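You operate a simulated robot arm through the tools that you are given. There is no shell and no other tool.

The job below is to be done with a simulated robot arm. You get a single attempt, and the scene is never put back.

JOB
Replace the fan box's shim: draw it out, then push home the one matching the gap shown.
Fine: loosen the foot knob first and tighten it last. Where these are worked on the way, their far stop is far enough and under half their travel is too little: foot knob.

Only the result counts: the job must be done as asked and must still hold three seconds after the hand-in. Knocking over, shifting, dropping, spilling or breaking anything else fails it.

ROBOT AND FRAMES
A 7-joint arm with a two-finger parallel gripper on a trunk, on a base that drives. Base frame: it is fixed to the floor where the robot stands at the start and does not move with it; the origin is under the middle of the robot, x ahead of it, y to its left, z up; the surface under the hand at the start is at about z = 760. Readings come in mm, degrees, newtons and seconds.
Its first joint turns from -166.0 to 166.0 degrees. Places, roughly: blue shim [700, 300, 800]; fan box [800, 300, 800]; foot knob [800, 200, 800]; green shim [700, 400, 800]; red shim [700, 200, 800]. Payload 3.43 kg.
Tool frame: the origin (TCP) lies between the finger pads and is the grasp point; the fingertips stand 30 mm ahead of it; z points along the fingers, y is the line along which they close. Largest opening 94 mm; finger width 28, thickness 10; the body of the gripper, 50 by 96 mm, starts 55 mm behind the TCP.
Orientation is that of the tool frame in the base frame, as a unit quaternion [w, x, y, z]. With the fingers straight down and closing along the base's y, the tool's x points along the base's -x, its y along +y and its z along -z.

CONTROLS
- The arm moves only by the tool jog_arm. Its argument "commands" is a list of rows, each an object of numbers (a shift or turn left out is 0, a gripper value left out holds the last): "dx", "dy", "dz": the shift along the tool's x, y, z in mm; "rx", "ry", "rz": the turn, a rotation vector about the tool's x, y, z in degrees; "gripper": the closure, from 0 (fully open) to 1 (shut). In form: [{"dx": .., "dy": .., "dz": .., "rx": .., "ry": .., "rz": .., "gripper": ..}, ...]. A call has 1 to 20 rows; each row is the pose to reach, as a shift and turn from the pose commanded when the call began, along the tool's axes at that moment. A row lasts 0.2 s, in which the tool goes at most 50 mm and 8.6 degrees; a call with a longer step from one row to the next is refused whole, and so is a gripper value outside its range. A pose out of reach is approached as far as the arm can. The call stops where the force on the tool passes 40 N (or 10 N more than at its start, if that is more) or the arm is blocked; 0.2 s more then pass. Each finger travels about 45 mm/s and halts on what it meets, pressing with about 33 N; the grip force reading is that of the motor and also rises with nothing between the fingers. The clock runs only during rows and for 0.2 s after the last one: add rows that repeat a pose to give the fingers time. The reply holds the time, the measured pose of the TCP, the force on the tool along the base axes, the opening and the grip force, in the units named above and with some noise, with the torque about the TCP (base axes, N m) and any sound that the robot's microphone picked up.
- Cameras (640 x 400 px; columns grow to the right, rows downward): "scene" is now at [509.6, 226.4, 1136.7]; the picture's right is [0.14, -0.99, 0.00], its down [-0.49, -0.07, -0.87] and it looks along [0.86, 0.12, -0.50] (base axes); focal length 214 px, centre (320, 200). "wrist" rides on the gripper at [76, 14, -102] in the tool frame; the picture's right is [-0.18, 0.98, 0.00], its down [-0.75, -0.14, -0.64] and it looks along [-0.63, -0.12, 0.77] (tool axes); focal length 243 px, centre (320, 200). There is no depth. A picture from a camera that has moved, and an enlarged one, comes with that camera's place and axes in the base frame and with its lens.
- capture(camera): a new picture of that camera. It takes no simulated time.
- lift_body(by): slides the trunk up (or, below 0, down) by that many mm; the arm and the scene camera ride with it, the base frame stays. It gives what a move gives, with no picture.
- base_move(legs): drives the robot by 1 to 6 legs, each [ahead, left, turn to the left] in mm, mm and degrees, along the robot's own axes; the way and the turn of a leg run together, so that a leg with both is an arc; at most 1500 mm and 180 degrees a leg. The arm and the cameras ride along, it lands a little off, and it stops where it bumps. It gives what a move gives.
- head_to(pan, tilt): turns the head with the scene camera to pan (to the left, within 103 degrees either way) and tilt (down, from -29 to 69), counted from straight ahead of the robot. It gives what a move gives.
- close_up(camera, box): a new picture of the part [left, top, right, bottom] of that camera's present view, enlarged. It takes no simulated time.
- sign_off(): hands the job in; it is judged then, once.

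Places have to be worked out from the pictures, the camera data and where the tool is seen. Open the gripper and draw the arm clear of the work before you hand the job in, unless the task says otherwise.

The tools are called after "Call:" by a JSON object that holds its "fn" and its "kwargs". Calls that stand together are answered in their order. jog_arm: Moves the arm, as the interface text tells. Its arguments: {"type":"object","properties":{"commands":{"type":"array","items":{"type":"object","properties":{"dx":{"type":"number"},"dy":{"type":"number"},"dz":{"type":"number"},"rx":{"type":"number"},"ry":{"type":"number"},"rz":{"type":"number"},"gripper":{"type":"number"}}}}},"required":["commands"]} The other tools are called the same way: lift_body (by) slides the trunk up or down; base_move (legs) drives the base; head_to (pan, tilt) turns the head that bears the scene camera; capture (camera) takes a picture; close_up (camera, box) takes an enlarged picture of a part of a camera's view; sign_off () hands the job in.

At the start:

```text
time_s: 0.0
tcp_pos: [680.2, 150.4, 1076.0]
tcp_rot: [0.001, 0.0, 1.0, -0.001]
wrist_force: [0.1, 0.0, 1.1]
torque: [0.0, -0.02, -0.01]
opening: 94.0
gripper_force: 0.1
trunk travel left (down, up): [-225.0, 265.0]
robot x, y, heading: [-2.7, -3.1, -0.1]
head pan, tilt: [8.0, 29.7]
```

scene: 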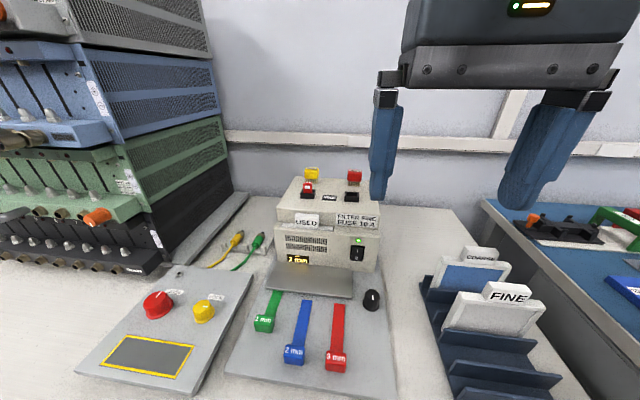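
wrist: 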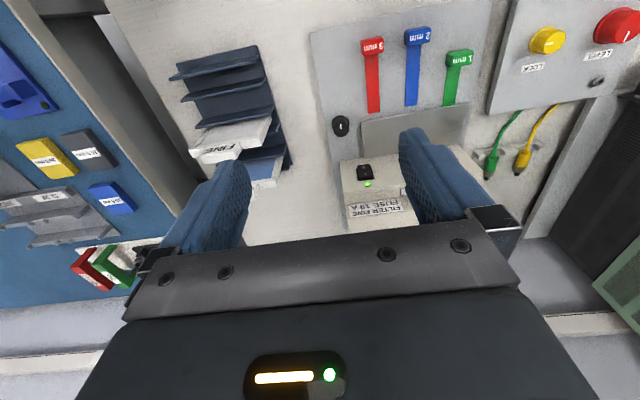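

The scene shows the fan box with a display reading something like "3 mm", three shims lying in front, and a black foot knob on the right. I take close-ups to read the labels and the gap.

Call:
{"fn": "close_up", "kwargs": {"camera": "scene", "box": [220, 160, 420, 285]}}

Call:
{"fn": "close_up", "kwargs": {"camera": "scene", "box": [220, 250, 420, 400]}}

Call:
{"fn": "close_up", "kwargs": {"camera": "wrist", "box": [300, 0, 500, 240]}}

```text
3.20 times, centred on (320, 222) of scene
camera zoom: at [509.6, 226.4, 1136.7], right [0.14, -0.99, 0.0], down [-0.49, -0.07, -0.87], along [0.86, 0.12, -0.5], focal length 686 px, centre (320, 128)
```

zoom: 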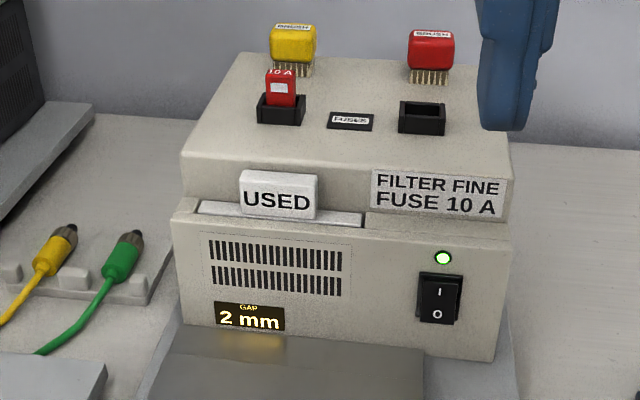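

```text
2.67 times, centred on (320, 325) of scene
camera zoom: at [509.6, 226.4, 1136.7], right [0.14, -0.99, 0.0], down [-0.49, -0.07, -0.87], along [0.86, 0.12, -0.5], focal length 572 px, centre (320, -133)
```

zoom: 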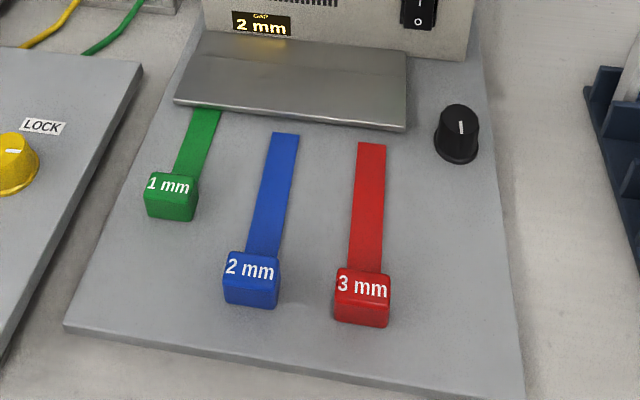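

```text
1.67 times, centred on (400, 120) of wrist
camera zoom: at [603.1, 162.8, 1179.1], right [0.18, 0.98, 0.0], down [0.75, -0.14, 0.64], along [0.63, -0.12, -0.77], focal length 404 px, centre (187, 333)
```

zoom: 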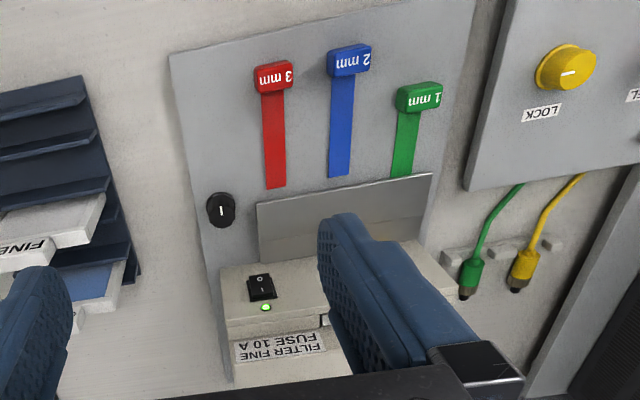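

The gap display reads "2 mm", so the blue shim goes in. The green 1 mm shim sits under the plate as the present one, and the label says FILTER FINE. I move the hand closer, over the near side of the board, to measure with the wrist camera.

Call:
{"fn": "jog_arm", "kwargs": {"commands": [{"dx": 10, "dy": 25, "dz": 29}, {"dx": 20, "dy": 50, "dz": 58}, {"dx": 30, "dy": 75, "dz": 87}, {"dx": 40, "dy": 100, "dz": 116}, {"dx": 40, "dy": 100, "dz": 116}]}}

Call:
{"fn": "capture", "kwargs": {"camera": "wrist"}}

Call:
{"fn": "capture", "kwargs": {"camera": "scene"}}

```text
time_s: 1.2
tcp_pos: [639.9, 249.6, 962.0]
tcp_rot: [0.0, 0.0, 1.0, 0.0]
wrist_force: [0.2, -0.2, -0.8]
torque: [0.01, 0.01, 0.02]
opening: 93.9
gripper_force: 0.0
trunk travel left (down, up): [-225.0, 265.0]
robot x, y, heading: [-3.3, 0.6, -0.1]
head pan, tilt: [8.0, 29.7]
```

```text
taken
camera wrist: at [564.3, 263.2, 1064.9], right [0.18, 0.98, 0.0], down [0.75, -0.14, 0.64], along [0.63, -0.12, -0.77], focal length 243 px, centre (320, 200)
```

wrist: 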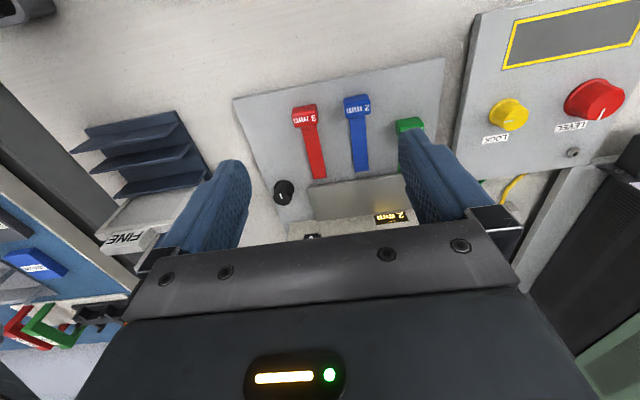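

```text
taken
camera scene: at [509.5, 226.5, 1136.7], right [0.14, -0.99, 0.0], down [-0.49, -0.07, -0.87], along [0.86, 0.12, -0.5], focal length 214 px, centre (320, 200)
```

scene: 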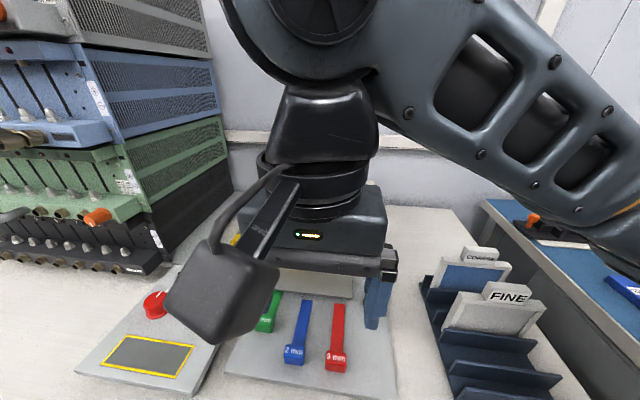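

I now have the shims and knob in the wrist view. I enlarge that part to measure.

Call:
{"fn": "close_up", "kwargs": {"camera": "wrist", "box": [230, 50, 450, 250]}}

Call:
{"fn": "close_up", "kwargs": {"camera": "wrist", "box": [255, 150, 335, 230]}}

```text
2.00 times, centred on (340, 150) of wrist
camera zoom: at [564.3, 263.2, 1064.9], right [0.18, 0.98, 0.0], down [0.75, -0.14, 0.64], along [0.63, -0.12, -0.77], focal length 485 px, centre (280, 300)
```

zoom: 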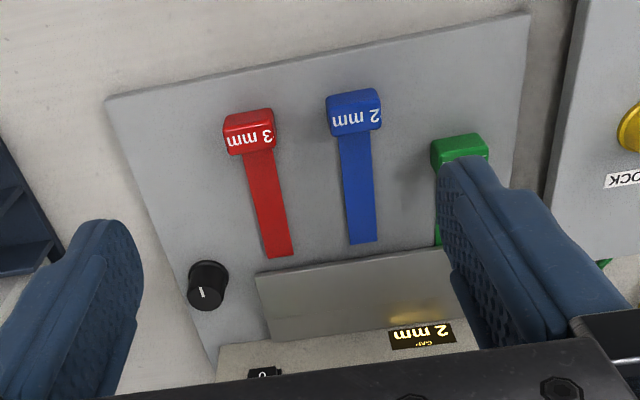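

```text
5.00 times, centred on (295, 190) of wrist
camera zoom: at [564.3, 263.2, 1064.9], right [0.18, 0.98, 0.0], down [0.75, -0.14, 0.64], along [0.63, -0.12, -0.77], focal length 1213 px, centre (445, 250)
```

zoom: 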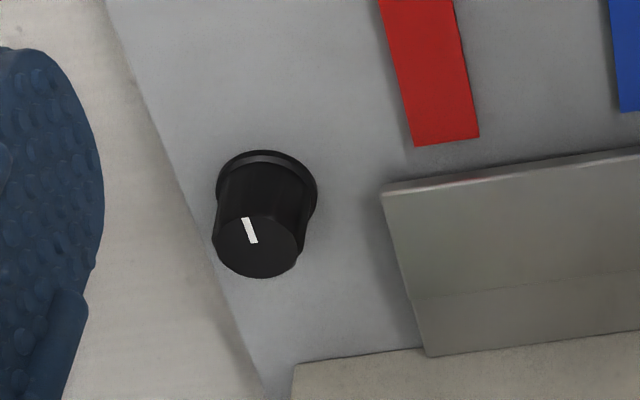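

The board looks aligned with the base axes. By my estimate the knob is near (774, 170, 797), blue is at y≈287 and green at y≈345. I move in for a closer wrist view of the knob.

Call:
{"fn": "jog_arm", "kwargs": {"commands": [{"dx": -12, "dy": -18, "dz": 20}, {"dx": -25, "dy": -35, "dz": 41}, {"dx": -37, "dy": -52, "dz": 61}, {"dx": -50, "dy": -70, "dz": 82}, {"dx": -50, "dy": -70, "dz": 82}]}}

Call:
{"fn": "capture", "kwargs": {"camera": "wrist"}}

Call:
{"fn": "close_up", "kwargs": {"camera": "wrist", "box": [270, 120, 410, 240]}}

```text
time_s: 2.4
tcp_pos: [690.4, 179.8, 880.3]
tcp_rot: [-0.001, 0.0, 1.0, 0.0]
wrist_force: [0.5, 0.0, -0.5]
torque: [-0.01, -0.01, -0.02]
opening: 94.2
gripper_force: 0.1
trunk travel left (down, up): [-225.0, 265.0]
robot x, y, heading: [-0.4, -0.9, 0.0]
head pan, tilt: [8.0, 29.7]
```

```text
taken
camera wrist: at [615.1, 193.1, 982.8], right [0.18, 0.98, 0.0], down [0.75, -0.14, 0.64], along [0.63, -0.12, -0.77], focal length 243 px, centre (320, 200)
```

wrist: 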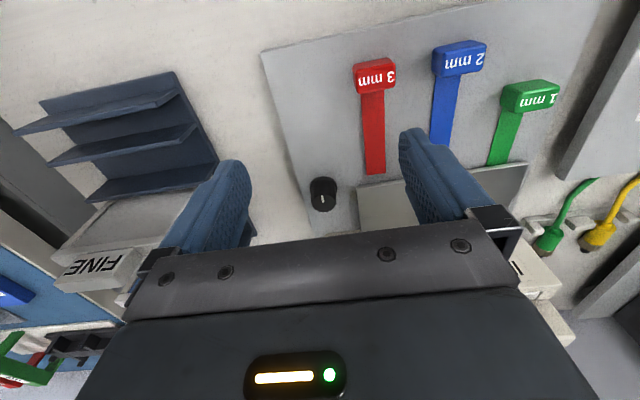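

```text
3.33 times, centred on (340, 180) of wrist
camera zoom: at [615.1, 193.1, 982.8], right [0.18, 0.98, 0.0], down [0.75, -0.14, 0.64], along [0.63, -0.12, -0.77], focal length 809 px, centre (253, 267)
```

zoom: 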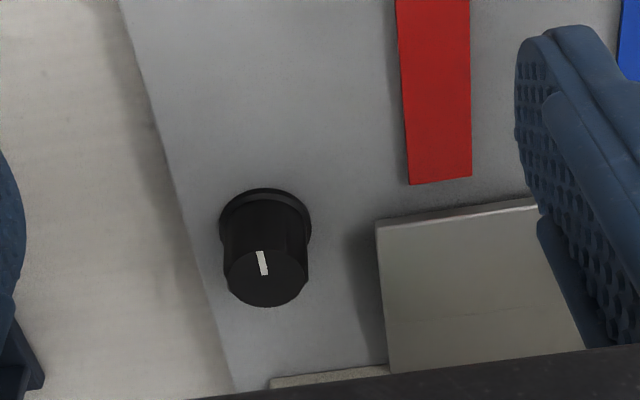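

The knob sits at about (773, 169) with its top near z≈795, its diameter is ~25 mm, and its pointer faces the robot. I move above it, turn the hand 80° clockwise to leave room for a counter-clockwise turn, and half close the fingers.

Call:
{"fn": "jog_arm", "kwargs": {"commands": [{"dx": -10, "dy": -1, "rz": 8, "gripper": 0.53}, {"dx": -20, "dy": -2, "rz": 16, "gripper": 0.53}, {"dx": -30, "dy": -4, "rz": 24, "gripper": 0.53}, {"dx": -40, "dy": -5, "rz": 32, "gripper": 0.53}, {"dx": -50, "dy": -7, "rz": 40, "gripper": 0.53}, {"dx": -60, "dy": -8, "rz": 48, "gripper": 0.53}, {"dx": -70, "dy": -9, "rz": 56, "gripper": 0.53}, {"dx": -76, "dy": -10, "rz": 64, "gripper": 0.53}, {"dx": -82.6, "dy": -11, "rz": 72, "gripper": 0.53}, {"dx": -82.6, "dy": -11, "rz": 80, "gripper": 0.53}, {"dx": -82.6, "dy": -11, "rz": 80, "gripper": 0.53}]}}

Call:
{"fn": "capture", "kwargs": {"camera": "wrist"}}

Call:
{"fn": "capture", "kwargs": {"camera": "scene"}}

```text
time_s: 4.8
tcp_pos: [772.0, 169.4, 878.3]
tcp_rot: [0.001, 0.643, 0.766, -0.001]
wrist_force: [0.4, -0.3, -0.7]
torque: [-0.01, 0.0, -0.02]
opening: 44.4
gripper_force: 0.0
trunk travel left (down, up): [-225.0, 265.0]
robot x, y, heading: [0.4, -1.2, -0.0]
head pan, tilt: [8.0, 29.7]
```

```text
taken
camera wrist: at [772.8, 245.9, 980.4], right [1.0, -0.01, 0.0], down [-0.01, -0.77, 0.64], along [-0.01, -0.64, -0.77], focal length 243 px, centre (320, 200)
```

wrist: 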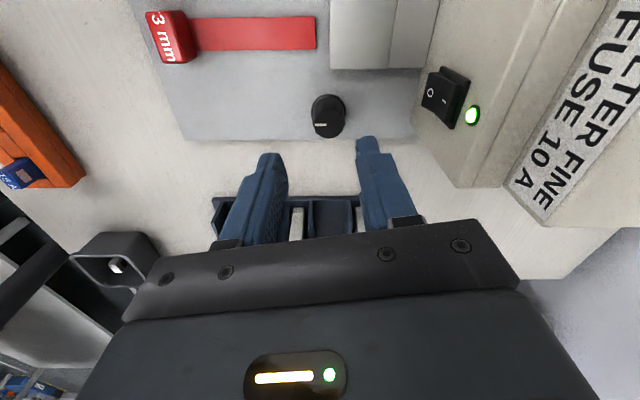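

```text
taken
camera scene: at [509.6, 226.4, 1136.7], right [0.14, -0.99, 0.0], down [-0.49, -0.07, -0.87], along [0.86, 0.12, -0.5], focal length 214 px, centre (320, 200)
```

scene: 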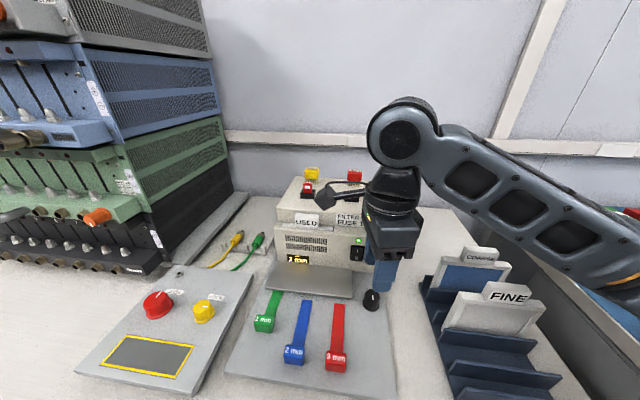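

The turned view shows the knob slightly to the side of the fingers' midline. I enlarge it to get an accurate centre.

Call:
{"fn": "close_up", "kwargs": {"camera": "wrist", "box": [270, 70, 390, 170]}}

Call:
{"fn": "close_up", "kwargs": {"camera": "scene", "box": [330, 230, 430, 330]}}

```text
4.00 times, centred on (330, 120) of wrist
camera zoom: at [772.8, 245.9, 980.4], right [1.0, -0.01, 0.0], down [-0.01, -0.77, 0.64], along [-0.01, -0.64, -0.77], focal length 970 px, centre (280, 520)
```

zoom: 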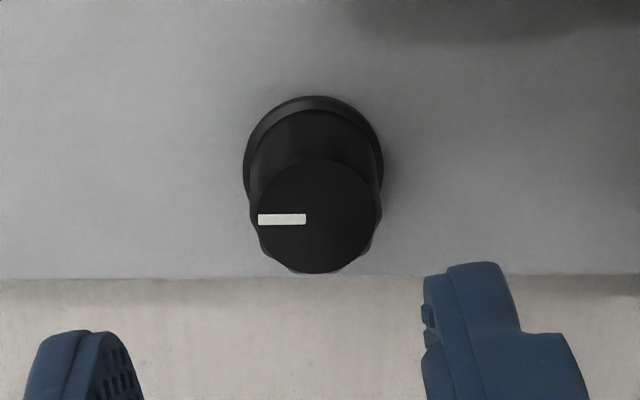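

```text
4.00 times, centred on (380, 280) of scene
camera zoom: at [509.6, 226.4, 1136.7], right [0.14, -0.99, 0.0], down [-0.49, -0.07, -0.87], along [0.86, 0.12, -0.5], focal length 858 px, centre (80, -120)
```

zoom: 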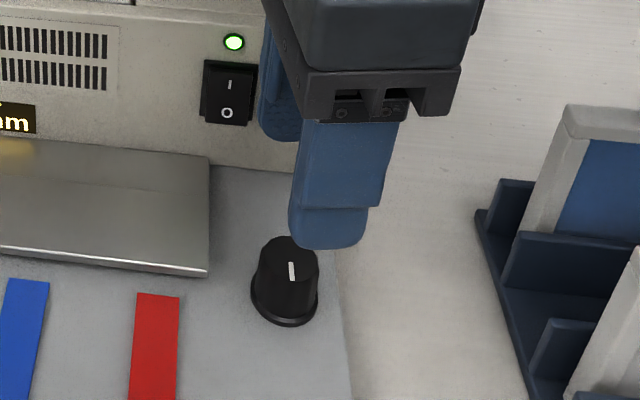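

From three views the knob centre triangulates to (780, 167) with its top at z≈789 and the board at z≈760. I shift over it and descend with the fingertips to about z = 772.

Call:
{"fn": "jog_arm", "kwargs": {"commands": [{"dx": -3.6, "dy": 6.5, "dz": 0}, {"dx": -3.6, "dy": 6.5, "dz": 25}, {"dx": -3.6, "dy": 6.5, "dz": 50}, {"dx": -3.6, "dy": 6.5, "dz": 65}, {"dx": -3.6, "dy": 6.5, "dz": 76}, {"dx": -3.6, "dy": 6.5, "dz": 76}]}}

Call:
{"fn": "capture", "kwargs": {"camera": "wrist"}}

Call:
{"fn": "close_up", "kwargs": {"camera": "scene", "box": [310, 210, 450, 330]}}

```text
time_s: 6.2
tcp_pos: [778.2, 167.0, 800.9]
tcp_rot: [0.0, 0.643, 0.766, 0.0]
wrist_force: [-0.4, 0.0, -0.1]
torque: [-0.04, 0.02, -0.01]
opening: 44.1
gripper_force: 0.0
trunk travel left (down, up): [-225.0, 265.0]
robot x, y, heading: [-0.3, -4.0, 0.1]
head pan, tilt: [8.0, 29.7]
```

```text
taken
camera wrist: at [778.5, 243.0, 904.3], right [1.0, -0.01, 0.0], down [-0.01, -0.77, 0.64], along [-0.01, -0.64, -0.77], focal length 243 px, centre (320, 200)
```

wrist: 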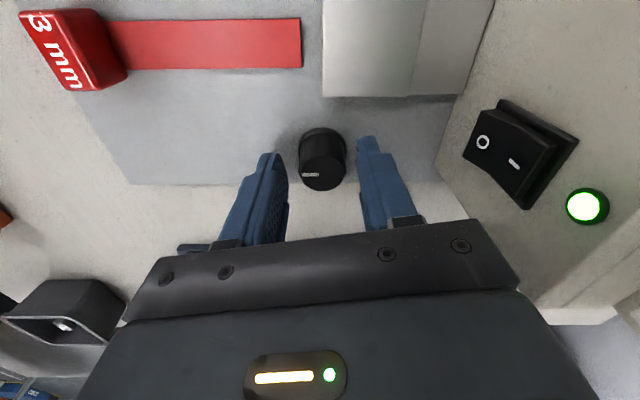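

```text
3.33 times, centred on (380, 270) of scene
camera zoom: at [509.6, 226.4, 1136.7], right [0.14, -0.99, 0.0], down [-0.49, -0.07, -0.87], along [0.86, 0.12, -0.5], focal length 715 px, centre (120, -33)
```

zoom: 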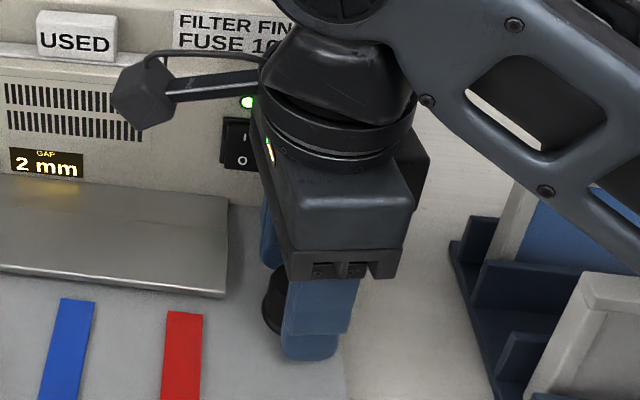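

The knob now sits centred between the fingers, with the TCP on its axis. I close the grip on it.

Call:
{"fn": "jog_arm", "kwargs": {"commands": [{"gripper": 1.0}, {"gripper": 1.0}, {"gripper": 1.0}, {"gripper": 1.0}]}}

Call:
{"fn": "close_up", "kwargs": {"camera": "wrist", "box": [240, 100, 400, 220]}}

```text
time_s: 7.2
tcp_pos: [778.8, 167.6, 800.7]
tcp_rot: [0.001, 0.643, 0.766, 0.0]
wrist_force: [29.7, 10.5, -3.2]
torque: [0.54, -0.54, 0.01]
opening: 27.3
gripper_force: 44.9
trunk travel left (down, up): [-225.0, 265.0]
robot x, y, heading: [-2.2, -1.4, -0.3]
head pan, tilt: [8.0, 29.7]
```

```text
3.33 times, centred on (320, 160) of wrist
camera zoom: at [779.9, 243.2, 904.4], right [1.0, -0.01, 0.0], down [-0.01, -0.77, 0.64], along [-0.01, -0.64, -0.77], focal length 809 px, centre (320, 333)
```

zoom: 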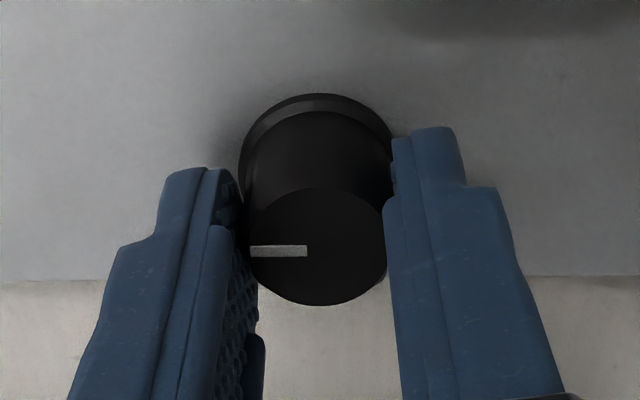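

The grip holds at 27 mm, but a 30 N side force says the knob sits a little farther along +x than the hand. I nudge the hand that way to centre it.

Call:
{"fn": "jog_arm", "kwargs": {"commands": [{"dy": 1.0, "gripper": 1.0}, {"dy": 1.0, "gripper": 1.0}]}}

```text
time_s: 7.8
tcp_pos: [779.7, 166.7, 801.1]
tcp_rot: [-0.001, 0.642, 0.766, -0.001]
wrist_force: [22.5, 9.2, -1.4]
torque: [1.08, -0.38, -0.05]
opening: 27.5
gripper_force: 45.0
trunk travel left (down, up): [-225.0, 265.0]
robot x, y, heading: [1.0, -3.6, 0.2]
head pan, tilt: [8.0, 29.7]
```

The side force dropped by about 7 N for 1 mm, so I continue roughly 3 mm more in the same direction and 1 mm in y.

Call:
{"fn": "jog_arm", "kwargs": {"commands": [{"dy": 1.0, "dx": 0.4, "gripper": 1.0}, {"dy": 2.0, "dx": 0.8, "gripper": 1.0}, {"dy": 2.6, "dx": 1.0, "gripper": 1.0}, {"dy": 2.6, "dx": 1.0, "gripper": 1.0}]}}

```text
time_s: 8.9
tcp_pos: [778.2, 166.8, 801.1]
tcp_rot: [-0.003, 0.641, 0.768, -0.004]
wrist_force: [-4.6, -3.9, -0.8]
torque: [0.69, -0.59, 0.01]
opening: 27.5
gripper_force: 44.9
trunk travel left (down, up): [-225.0, 265.0]
robot x, y, heading: [0.4, -2.2, 0.1]
head pan, tilt: [8.0, 29.7]
stopped in row 4: the force on the tool passed its limit at 42 N (the readings are from after the stop); the commanded pose is now the measured one
```

Now the side force is nearly zero with the grip still firm. I start loosening counter-clockwise in small steps and watch the torque.

Call:
{"fn": "jog_arm", "kwargs": {"commands": [{"rz": -5, "gripper": 1.0}, {"rz": -10, "gripper": 1.0}, {"rz": -15, "gripper": 1.0}, {"rz": -20, "gripper": 1.0}]}}

Call:
{"fn": "close_up", "kwargs": {"camera": "wrist", "box": [240, 100, 400, 220]}}

Call:
{"fn": "close_up", "kwargs": {"camera": "scene", "box": [340, 240, 420, 320]}}

```text
time_s: 9.9
tcp_pos: [780.4, 167.6, 801.0]
tcp_rot: [-0.002, 0.498, 0.867, -0.003]
wrist_force: [-3.3, -4.2, 4.3]
torque: [-0.76, -1.16, 0.01]
opening: 27.6
gripper_force: 45.6
trunk travel left (down, up): [-225.0, 265.0]
robot x, y, heading: [1.0, -1.0, -0.0]
head pan, tilt: [8.0, 29.7]
```

```text
3.33 times, centred on (320, 160) of wrist
camera zoom: at [754.2, 239.4, 904.2], right [0.94, 0.34, -0.01], down [0.26, -0.72, 0.64], along [0.21, -0.61, -0.77], focal length 809 px, centre (320, 333)
```

zoom: 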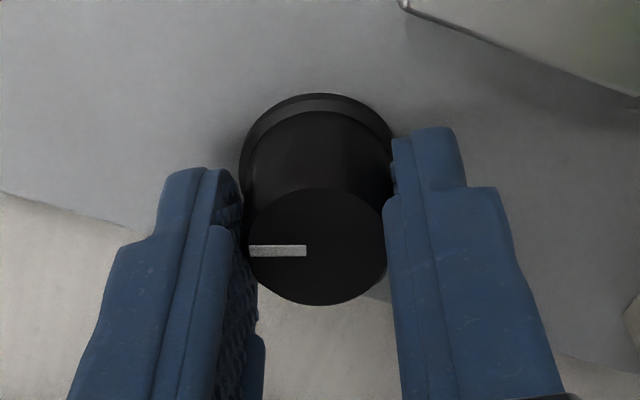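

```text
5.00 times, centred on (380, 280) of scene
camera zoom: at [509.0, 226.1, 1136.9], right [0.14, -0.99, 0.0], down [-0.49, -0.07, -0.87], along [0.86, 0.12, -0.5], focal length 1072 px, centre (20, -200)
```

zoom: 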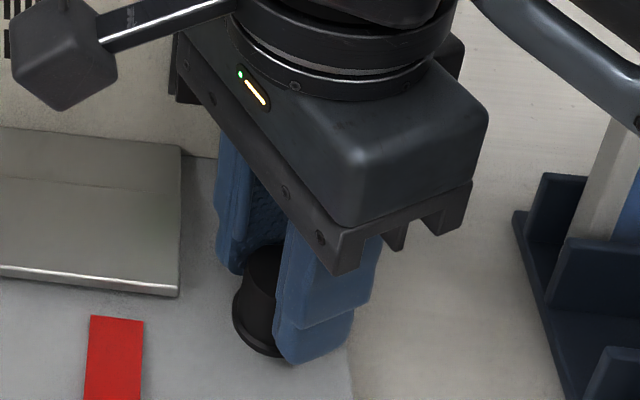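

The pointer stays fixed relative to the fingers while the board turns, so the knob is turning freely counter-clockwise. I continue another 50° in steps.

Call:
{"fn": "jog_arm", "kwargs": {"commands": [{"rz": -5, "gripper": 1.0}, {"rz": -10, "gripper": 1.0}, {"rz": -15, "gripper": 1.0}, {"rz": -20, "gripper": 1.0}, {"rz": -25, "gripper": 1.0}, {"rz": -30, "gripper": 1.0}, {"rz": -35, "gripper": 1.0}, {"rz": -40, "gripper": 1.0}, {"rz": -45, "gripper": 1.0}, {"rz": -50, "gripper": 1.0}]}}

Call:
{"fn": "close_up", "kwargs": {"camera": "wrist", "box": [240, 100, 400, 220]}}

```text
time_s: 12.2
tcp_pos: [780.0, 166.1, 800.8]
tcp_rot: [-0.004, 0.085, 0.996, -0.003]
wrist_force: [7.6, 2.9, 7.5]
torque: [0.32, -1.27, 0.0]
opening: 27.5
gripper_force: 44.8
trunk travel left (down, up): [-225.0, 265.0]
robot x, y, heading: [-0.8, -0.3, -0.1]
head pan, tilt: [8.0, 29.7]
```

```text
3.33 times, centred on (320, 160) of wrist
camera zoom: at [707.9, 193.8, 904.7], right [0.35, 0.94, -0.01], down [0.72, -0.26, 0.64], along [0.6, -0.23, -0.77], focal length 809 px, centre (320, 333)
```

zoom: 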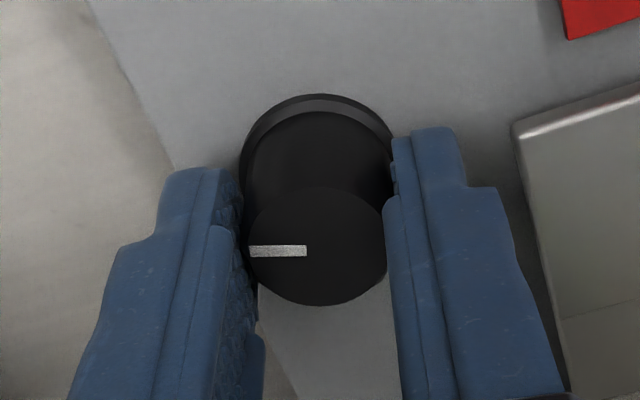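

The knob has followed for 70° with no resistance. I keep turning the same way by another 50°.

Call:
{"fn": "jog_arm", "kwargs": {"commands": [{"rz": -5, "gripper": 1.0}, {"rz": -10, "gripper": 1.0}, {"rz": -15, "gripper": 1.0}, {"rz": -20, "gripper": 1.0}, {"rz": -25, "gripper": 1.0}, {"rz": -30, "gripper": 1.0}, {"rz": -35, "gripper": 1.0}, {"rz": -40, "gripper": 1.0}, {"rz": -45, "gripper": 1.0}, {"rz": -50, "gripper": 1.0}]}}

Call:
{"fn": "close_up", "kwargs": {"camera": "wrist", "box": [240, 100, 400, 220]}}

```text
time_s: 14.3
tcp_pos: [780.4, 168.0, 800.8]
tcp_rot: [-0.003, -0.344, 0.939, 0.001]
wrist_force: [15.8, 22.9, 14.8]
torque: [0.48, -0.86, -0.05]
opening: 27.7
gripper_force: 45.2
trunk travel left (down, up): [-225.0, 265.0]
robot x, y, heading: [1.1, 1.1, 0.0]
head pan, tilt: [8.0, 29.7]
```

```text
3.33 times, centred on (320, 160) of wrist
camera zoom: at [712.8, 128.4, 904.6], right [-0.5, 0.87, 0.0], down [0.67, 0.38, 0.64], along [0.55, 0.32, -0.77], focal length 809 px, centre (320, 333)
```

zoom: 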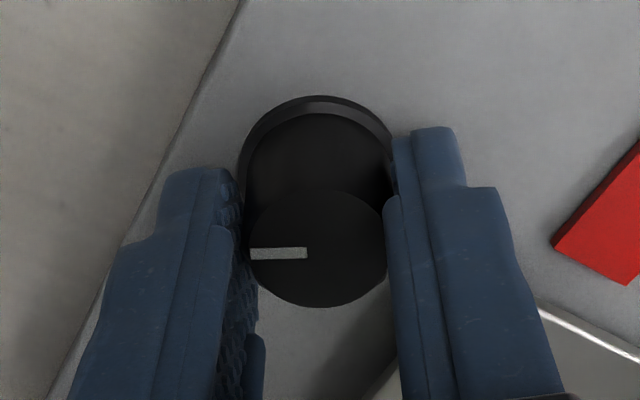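

The knob is 120° round, but the side force grew to about 28 N along the pads. I relieve it by shifting the hand slightly before turning on.

Call:
{"fn": "jog_arm", "kwargs": {"commands": [{"dx": -1.0, "dy": 0.3, "dz": -0.5, "gripper": 1.0}, {"dx": -2.0, "dy": 0.6, "dz": -1.0, "gripper": 1.0}, {"dx": -2.0, "dy": 0.6, "dz": -1.0, "gripper": 1.0}]}}

```text
time_s: 15.2
tcp_pos: [780.2, 167.2, 801.4]
tcp_rot: [-0.007, -0.343, 0.939, -0.001]
wrist_force: [-13.0, -0.2, -4.7]
torque: [0.65, -0.83, 0.02]
opening: 27.6
gripper_force: 44.9
trunk travel left (down, up): [-225.0, 265.0]
robot x, y, heading: [-1.9, -1.9, 0.1]
head pan, tilt: [8.0, 29.7]
```

The side force is down to 13 N. I continue counter-clockwise another 40°.

Call:
{"fn": "jog_arm", "kwargs": {"commands": [{"rz": -5, "gripper": 1.0}, {"rz": -10, "gripper": 1.0}, {"rz": -15, "gripper": 1.0}, {"rz": -20, "gripper": 1.0}, {"rz": -25, "gripper": 1.0}, {"rz": -30, "gripper": 1.0}, {"rz": -35, "gripper": 1.0}, {"rz": -40, "gripper": 1.0}]}}

Call:
{"fn": "close_up", "kwargs": {"camera": "wrist", "box": [240, 100, 400, 220]}}

Call:
{"fn": "capture", "kwargs": {"camera": "scene"}}

```text
time_s: 16.3
tcp_pos: [780.0, 168.8, 801.8]
tcp_rot: [-0.006, -0.527, 0.85, -0.001]
wrist_force: [-1.9, -1.5, -3.7]
torque: [0.38, -1.08, 0.01]
opening: 27.5
gripper_force: 44.8
trunk travel left (down, up): [-225.0, 265.0]
robot x, y, heading: [1.9, 1.3, 0.2]
head pan, tilt: [8.0, 29.7]
stopped in row 5: the force on the tool passed its limit at 40 N (the readings are from after the stop); the commanded pose is now the measured one
```

```text
3.33 times, centred on (320, 160) of wrist
camera zoom: at [734.1, 106.0, 905.3], right [-0.8, 0.6, 0.01], down [0.47, 0.62, 0.63], along [0.38, 0.51, -0.77], focal length 809 px, centre (320, 333)
```

zoom: 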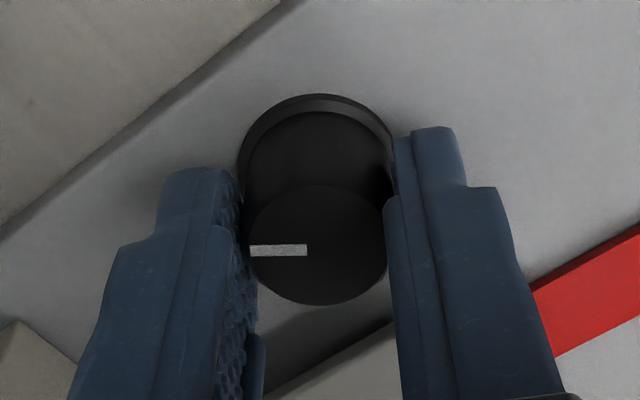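

```text
taken
camera scene: at [509.1, 225.9, 1137.0], right [0.14, -0.99, 0.0], down [-0.49, -0.07, -0.87], along [0.86, 0.12, -0.5], focal length 214 px, centre (320, 200)
```

scene: 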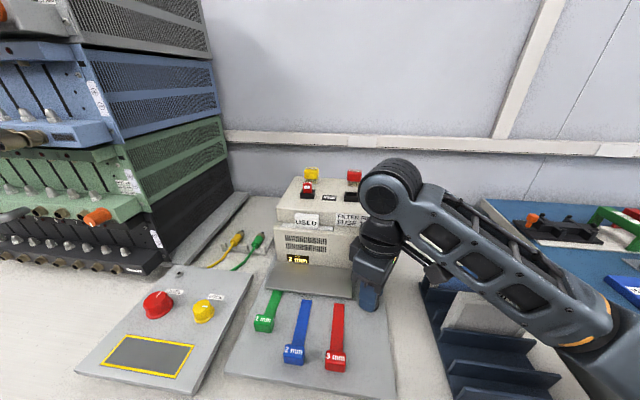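

The call stopped on a force spike at about 144° of knob rotation, and it relaxed right after. I try a few more small steps to see whether this is the knob's stop.

Call:
{"fn": "jog_arm", "kwargs": {"commands": [{"rz": -3, "gripper": 1.0}, {"rz": -6, "gripper": 1.0}, {"rz": -9, "gripper": 1.0}, {"rz": -12, "gripper": 1.0}]}}

Call:
{"fn": "close_up", "kwargs": {"camera": "wrist", "box": [240, 100, 400, 220]}}

```text
time_s: 17.3
tcp_pos: [779.8, 168.2, 801.3]
tcp_rot: [-0.006, -0.612, 0.791, 0.0]
wrist_force: [3.2, -1.5, -0.5]
torque: [-1.46, -0.75, -0.01]
opening: 27.6
gripper_force: 45.2
trunk travel left (down, up): [-225.0, 265.0]
robot x, y, heading: [-0.8, 2.5, -0.2]
head pan, tilt: [8.0, 29.7]
```

```text
3.33 times, centred on (320, 160) of wrist
camera zoom: at [747.8, 97.7, 905.2], right [-0.91, 0.42, 0.01], down [0.33, 0.7, 0.63], along [0.26, 0.58, -0.77], focal length 809 px, centre (320, 333)
```

zoom: 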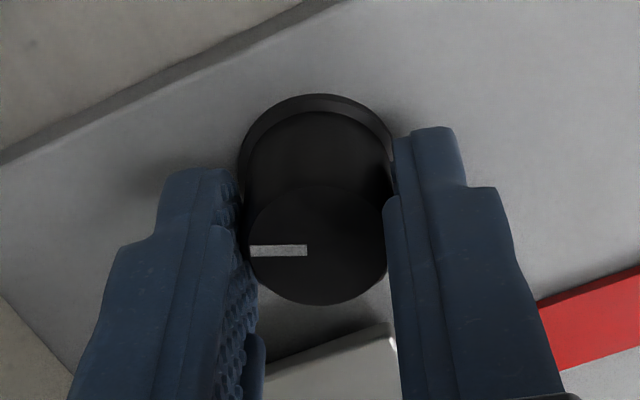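

It was not the stop; the knob still follows, now at about 155°. I continue another 24° in small steps.

Call:
{"fn": "jog_arm", "kwargs": {"commands": [{"rz": -4, "gripper": 1.0}, {"rz": -8, "gripper": 1.0}, {"rz": -12, "gripper": 1.0}, {"rz": -16, "gripper": 1.0}, {"rz": -20, "gripper": 1.0}, {"rz": -24, "gripper": 1.0}]}}

Call:
{"fn": "close_up", "kwargs": {"camera": "wrist", "box": [240, 100, 400, 220]}}

Call:
{"fn": "capture", "kwargs": {"camera": "scene"}}

```text
time_s: 18.7
tcp_pos: [778.7, 167.9, 802.0]
tcp_rot: [0.006, 0.764, -0.646, -0.003]
wrist_force: [-7.9, -5.7, -2.3]
torque: [-1.17, -0.93, -0.16]
opening: 27.7
gripper_force: 45.2
trunk travel left (down, up): [-225.0, 265.0]
robot x, y, heading: [0.9, -3.5, 0.0]
head pan, tilt: [8.0, 29.7]
```

```text
3.33 times, centred on (320, 160) of wrist
camera zoom: at [779.0, 90.4, 904.8], right [-1.0, 0.02, 0.01], down [0.02, 0.77, 0.64], along [0.0, 0.64, -0.77], focal length 809 px, centre (320, 333)
```

zoom: 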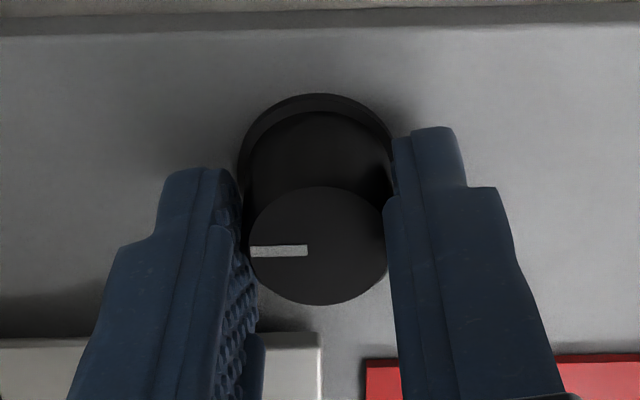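

```text
taken
camera scene: at [508.9, 225.9, 1136.7], right [0.14, -0.99, 0.0], down [-0.49, -0.07, -0.87], along [0.86, 0.12, -0.5], focal length 214 px, centre (320, 200)
```

scene: 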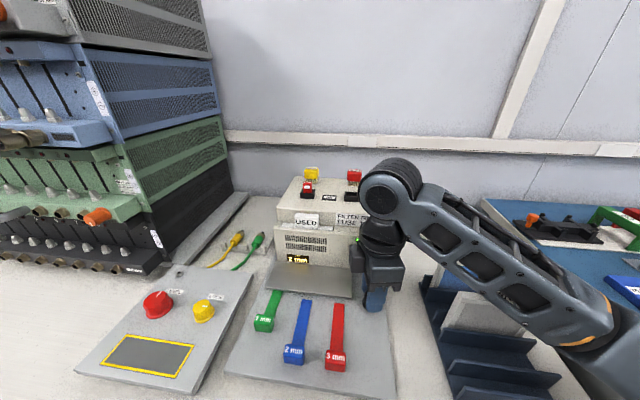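

The knob has turned 180°, its pointer now faces away from the robot, and a small torque of -0.16 N·m appeared. I probe a few more degrees to see if this is the stop.

Call:
{"fn": "jog_arm", "kwargs": {"commands": [{"rz": -2, "gripper": 1.0}, {"rz": -4, "gripper": 1.0}, {"rz": -6, "gripper": 1.0}]}}

Call:
{"fn": "close_up", "kwargs": {"camera": "wrist", "box": [240, 100, 400, 220]}}

```text
time_s: 19.5
tcp_pos: [779.3, 169.3, 801.5]
tcp_rot: [0.005, 0.797, -0.604, -0.003]
wrist_force: [-9.5, -0.1, -1.8]
torque: [0.05, -0.64, -0.54]
opening: 27.7
gripper_force: 45.2
trunk travel left (down, up): [-225.0, 265.0]
robot x, y, heading: [-0.1, 0.6, -0.0]
head pan, tilt: [8.0, 29.7]
```

```text
3.33 times, centred on (320, 160) of wrist
camera zoom: at [786.8, 91.7, 904.6], right [-1.0, -0.09, 0.01], down [-0.06, 0.77, 0.64], along [-0.06, 0.64, -0.77], focal length 809 px, centre (320, 333)
```

zoom: 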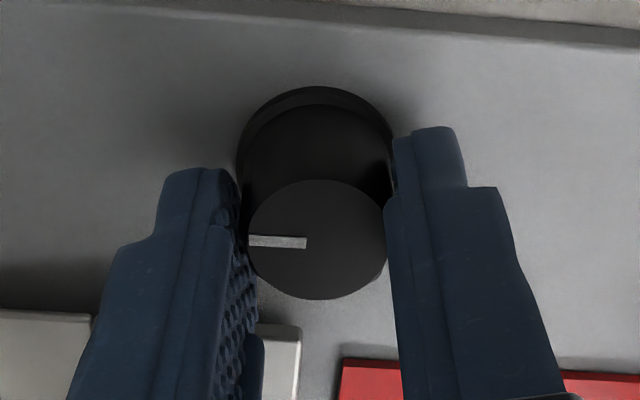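

The pointer now lags the fingers and torque rose to -0.54 N·m, so the knob is at its loosened stop, about 180° from where it was. I back off a little, open the fingers and rise straight up.

Call:
{"fn": "jog_arm", "kwargs": {"commands": [{"rz": 5, "gripper": 1.0}, {"rz": 5, "gripper": 0.53}, {"rz": 5, "gripper": 0.53}, {"rz": 5, "gripper": 0.53}, {"rz": 5, "dz": -20, "gripper": 0.53}, {"rz": 5, "dz": -60, "gripper": 0.53}, {"rz": 5, "dz": -100, "gripper": 0.53}, {"rz": 5, "dz": -100, "gripper": 0.53}]}}

Call:
{"fn": "capture", "kwargs": {"camera": "wrist"}}

Call:
{"fn": "close_up", "kwargs": {"camera": "scene", "box": [240, 200, 420, 320]}}

```text
time_s: 21.3
tcp_pos: [782.6, 171.4, 902.5]
tcp_rot: [0.006, 0.769, -0.64, -0.002]
wrist_force: [0.9, 0.2, -1.3]
torque: [0.0, 0.0, 0.01]
opening: 44.0
gripper_force: 0.0
trunk travel left (down, up): [-225.0, 265.0]
robot x, y, heading: [-1.2, -0.6, 0.2]
head pan, tilt: [8.0, 29.7]
```

```text
taken
camera wrist: at [783.4, 92.4, 1006.4], right [-1.0, 0.0, 0.01], down [0.01, 0.77, 0.64], along [-0.01, 0.64, -0.77], focal length 243 px, centre (320, 200)
```

wrist: 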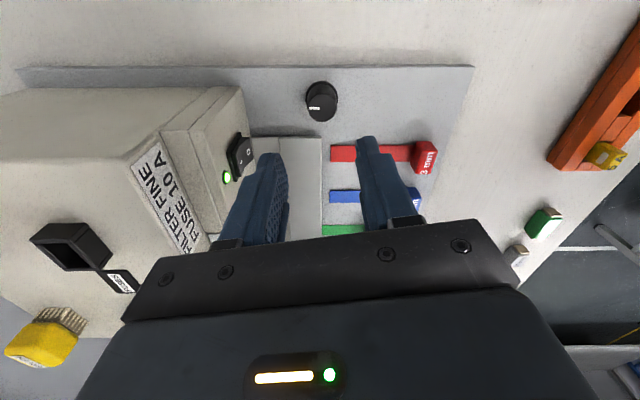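

```text
3.33 times, centred on (330, 260) of scene
camera zoom: at [509.1, 226.0, 1136.7], right [0.14, -0.99, 0.0], down [-0.49, -0.07, -0.87], along [0.86, 0.12, -0.5], focal length 715 px, centre (287, 0)
```

zoom: 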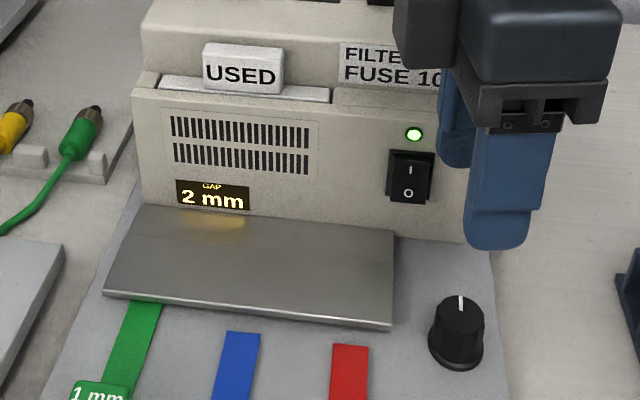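

The knob is loosened with its pointer facing away from the robot. I turn the hand back to closing along y and move it, at a safe height, to the near side above the shims.

Call:
{"fn": "jog_arm", "kwargs": {"commands": [{"dx": -11.7, "dy": 8.9, "rz": 7.7, "gripper": 0.53}, {"dx": -23.5, "dy": 17.9, "rz": 15.4, "gripper": 0.53}, {"dx": -35.2, "dy": 26.8, "rz": 23.1, "gripper": 0.53}, {"dx": -47, "dy": 35.7, "rz": 30.9, "gripper": 0.53}, {"dx": -58.7, "dy": 44.7, "rz": 38.6, "gripper": 0.53}, {"dx": -70.5, "dy": 53.6, "rz": 46.4, "gripper": 0.53}, {"dx": -82.2, "dy": 62.5, "rz": 54.1, "gripper": 0.53}, {"dx": -94, "dy": 71.4, "rz": 61.8, "gripper": 0.53}, {"dx": -105.7, "dy": 80.4, "rz": 69.6, "gripper": 0.53}, {"dx": -117.5, "dy": 89.3, "rz": 77.3, "gripper": 0.53}, {"dx": -129.2, "dy": 98.2, "rz": 85, "gripper": 0.53}, {"dx": -141, "dy": 107.2, "rz": 92.8, "gripper": 0.53}, {"dx": -152.7, "dy": 116.1, "rz": 100.5, "gripper": 0.53}, {"dx": -152.7, "dy": 116.1, "rz": 100.5, "gripper": 0.53}]}}

Call:
{"fn": "capture", "kwargs": {"camera": "wrist"}}

Call:
{"fn": "capture", "kwargs": {"camera": "scene"}}

```text
time_s: 24.3
tcp_pos: [639.9, 297.6, 901.4]
tcp_rot: [-0.005, -0.001, 1.0, -0.004]
wrist_force: [0.3, 0.2, -0.2]
torque: [0.02, -0.01, -0.01]
opening: 44.5
gripper_force: 0.0
trunk travel left (down, up): [-225.0, 265.0]
robot x, y, heading: [1.6, -1.8, -0.1]
head pan, tilt: [8.0, 29.7]
```

```text
taken
camera wrist: at [564.3, 311.5, 1005.3], right [0.18, 0.98, -0.01], down [0.76, -0.14, 0.63], along [0.62, -0.12, -0.77], focal length 243 px, centre (320, 200)
```

wrist: 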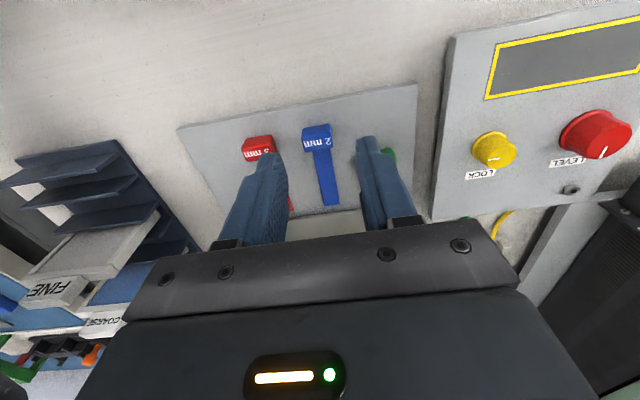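

```text
taken
camera scene: at [509.1, 226.0, 1136.7], right [0.14, -0.99, 0.0], down [-0.49, -0.07, -0.87], along [0.86, 0.12, -0.5], focal length 214 px, centre (320, 200)
```

scene: 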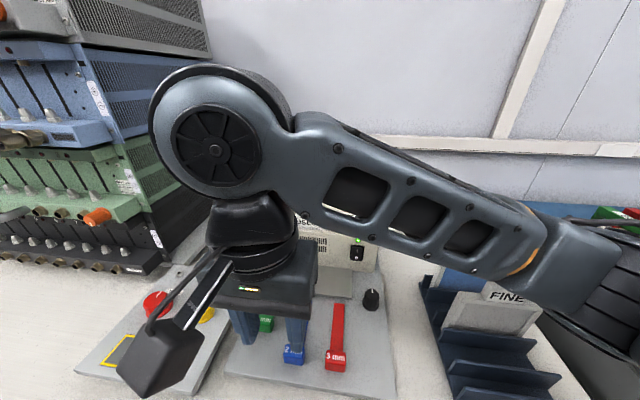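

The hand is level within about 0.7°, which I correct now. I move over the green shim for a close view of its handle, blade and the plate's slot.

Call:
{"fn": "jog_arm", "kwargs": {"commands": [{"dx": -17, "dy": 11, "dz": 7, "rx": -0.2, "ry": -0.3, "gripper": 0.0}, {"dx": -34, "dy": 22, "dz": 14, "rx": -0.42, "ry": -0.59, "gripper": 0.0}, {"dx": -50, "dy": 32, "dz": 21, "rx": -0.42, "ry": -0.59, "gripper": 0.0}, {"dx": -50, "dy": 32, "dz": 21, "rx": -0.42, "ry": -0.59, "gripper": 0.0}]}}

Call:
{"fn": "capture", "kwargs": {"camera": "wrist"}}

Call:
{"fn": "close_up", "kwargs": {"camera": "wrist", "box": [210, 30, 410, 180]}}

```text
time_s: 25.3
tcp_pos: [689.8, 329.1, 877.1]
tcp_rot: [-0.001, -0.001, 1.0, 0.001]
wrist_force: [0.6, 0.1, 0.7]
torque: [0.0, 0.03, -0.02]
opening: 93.9
gripper_force: 0.1
trunk travel left (down, up): [-225.0, 265.0]
robot x, y, heading: [2.2, -3.1, -0.2]
head pan, tilt: [8.0, 29.7]
```

```text
taken
camera wrist: at [612.5, 343.0, 981.8], right [0.18, 0.98, 0.0], down [0.75, -0.14, 0.64], along [0.63, -0.12, -0.77], focal length 243 px, centre (320, 200)
```

wrist: 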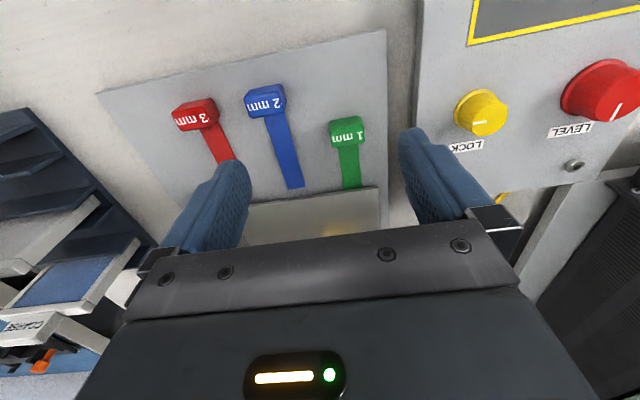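

```text
2.67 times, centred on (310, 105) of wrist
camera zoom: at [612.5, 343.0, 981.8], right [0.18, 0.98, 0.0], down [0.75, -0.14, 0.64], along [0.63, -0.12, -0.77], focal length 647 px, centre (347, 453)
```

zoom: 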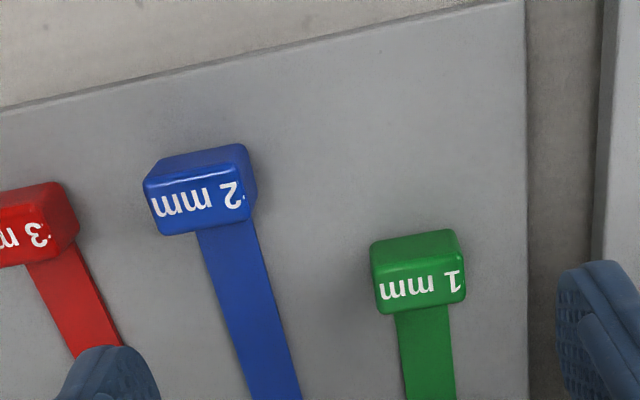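

The green handle is about 28 mm wide and spans x≈702–716 at y≈349, with its top near z≈789. Blue sits at y≈288 with its near face at x≈663, so home is about 40 mm further in. I tilt the hand forward for a low look at the plate's slot.

Call:
{"fn": "jog_arm", "kwargs": {"commands": [{"dx": -2, "dy": -5, "dz": 5, "ry": -7}, {"dx": -4, "dy": -10, "dz": 10, "ry": -14}, {"dx": -6, "dy": -15, "dz": 15, "ry": -21}, {"dx": -8, "dy": -20, "dz": 20, "ry": -28}, {"dx": -10, "dy": -25, "dz": 25, "ry": -35}, {"dx": -10, "dy": -25, "dz": 25, "ry": -35}]}}

Call:
{"fn": "capture", "kwargs": {"camera": "wrist"}}

Call:
{"fn": "close_up", "kwargs": {"camera": "wrist", "box": [220, 80, 420, 240]}}

```text
time_s: 26.7
tcp_pos: [698.2, 303.8, 855.6]
tcp_rot: [0.3, 0.0, 0.954, 0.001]
wrist_force: [0.3, -0.7, 0.7]
torque: [-0.01, 0.01, -0.04]
opening: 94.1
gripper_force: 0.1
trunk travel left (down, up): [-225.0, 265.0]
robot x, y, heading: [0.3, -1.2, 0.0]
head pan, tilt: [8.0, 29.7]
```

```text
taken
camera wrist: at [577.5, 318.1, 896.4], right [0.15, 0.98, 0.11], down [0.25, -0.14, 0.96], along [0.96, -0.12, -0.27], focal length 243 px, centre (320, 200)
```

wrist: 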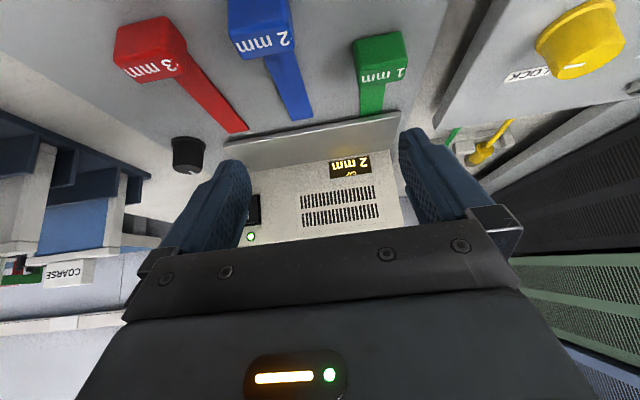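

```text
2.50 times, centred on (320, 160) of wrist
camera zoom: at [577.5, 318.1, 896.4], right [0.15, 0.98, 0.11], down [0.25, -0.14, 0.96], along [0.96, -0.12, -0.27], focal length 606 px, centre (320, 300)
```

zoom: 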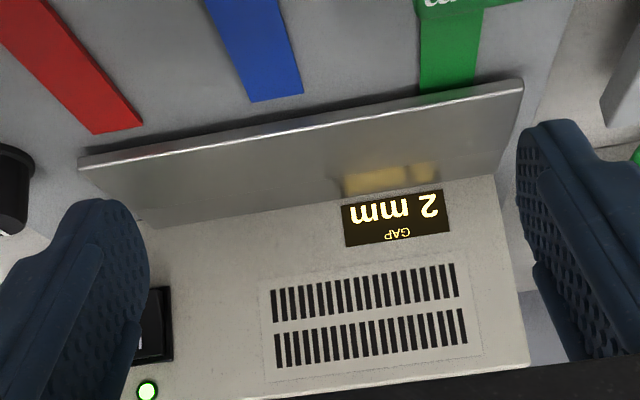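

The plate overhangs the board by a few mm, its near edge is at x≈780, and the green blade runs under it at y≈348.5. I straighten the hand above the green handle with the fingers opened to about 50 mm.

Call:
{"fn": "jog_arm", "kwargs": {"commands": [{"dx": -1.7, "dy": 8.9, "dz": 1.2, "ry": 7, "gripper": 0.47}, {"dx": -3.4, "dy": 17.8, "dz": 2.4, "ry": 14, "gripper": 0.47}, {"dx": -5.2, "dy": 26.6, "dz": 3.6, "ry": 21, "gripper": 0.47}, {"dx": -6.9, "dy": 35.5, "dz": 4.8, "ry": 28, "gripper": 0.47}, {"dx": -8.6, "dy": 44.4, "dz": 6.0, "ry": 34.9, "gripper": 0.47}, {"dx": -8.6, "dy": 44.4, "dz": 6.0, "ry": 34.9, "gripper": 0.47}]}}

Call:
{"fn": "capture", "kwargs": {"camera": "wrist"}}

Call:
{"fn": "close_up", "kwargs": {"camera": "wrist", "box": [220, 60, 420, 210]}}

```text
time_s: 28.1
tcp_pos: [710.7, 349.9, 854.4]
tcp_rot: [0.0, 0.0, 1.0, 0.0]
wrist_force: [0.5, 1.2, -0.9]
torque: [0.0, 0.02, 0.02]
opening: 49.8
gripper_force: 0.1
trunk travel left (down, up): [-225.0, 265.0]
robot x, y, heading: [2.8, 0.7, -0.0]
head pan, tilt: [8.0, 29.7]
```

```text
taken
camera wrist: at [634.1, 363.1, 958.5], right [0.18, 0.98, 0.0], down [0.75, -0.14, 0.64], along [0.63, -0.12, -0.77], focal length 243 px, centre (320, 200)
```

wrist: 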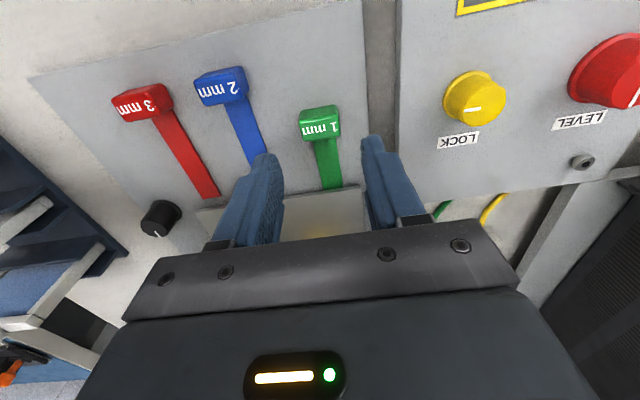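

```text
2.67 times, centred on (320, 135) of wrist
camera zoom: at [634.1, 363.1, 958.5], right [0.18, 0.98, 0.0], down [0.75, -0.14, 0.64], along [0.63, -0.12, -0.77], focal length 647 px, centre (320, 373)
```

zoom: 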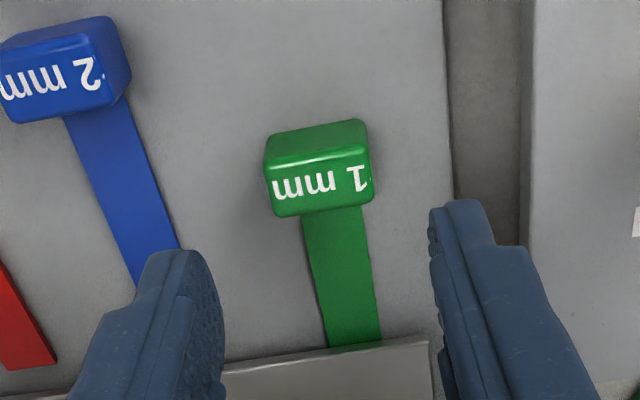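

The green handle centre is at about (708, 350), right under the hand. I descend around it with the fingertips staying a few mm above the board, then close.

Call:
{"fn": "jog_arm", "kwargs": {"commands": [{"dx": 2, "dz": 20}, {"dx": 2, "dz": 40}, {"dx": 2, "dz": 56}, {"dx": 2, "dz": 56}, {"dx": 2, "dz": 56, "gripper": 0.75}, {"dx": 2, "dz": 56, "gripper": 0.75}, {"dx": 2, "dz": 56, "gripper": 0.75}]}}

Call:
{"fn": "capture", "kwargs": {"camera": "wrist"}}

```text
time_s: 29.7
tcp_pos: [706.0, 350.8, 798.1]
tcp_rot: [0.0, -0.001, 1.0, 0.001]
wrist_force: [0.6, 15.0, -2.2]
torque: [0.26, -0.08, 0.03]
opening: 29.1
gripper_force: 43.3
trunk travel left (down, up): [-225.0, 265.0]
robot x, y, heading: [-2.8, 2.5, -0.1]
head pan, tilt: [8.0, 29.7]
```

```text
taken
camera wrist: at [629.7, 363.1, 900.8], right [0.18, 0.98, 0.0], down [0.75, -0.14, 0.64], along [0.63, -0.12, -0.77], focal length 243 px, centre (320, 200)
```

wrist: 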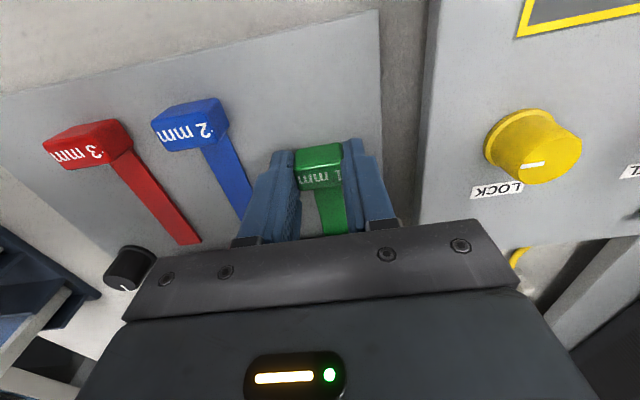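

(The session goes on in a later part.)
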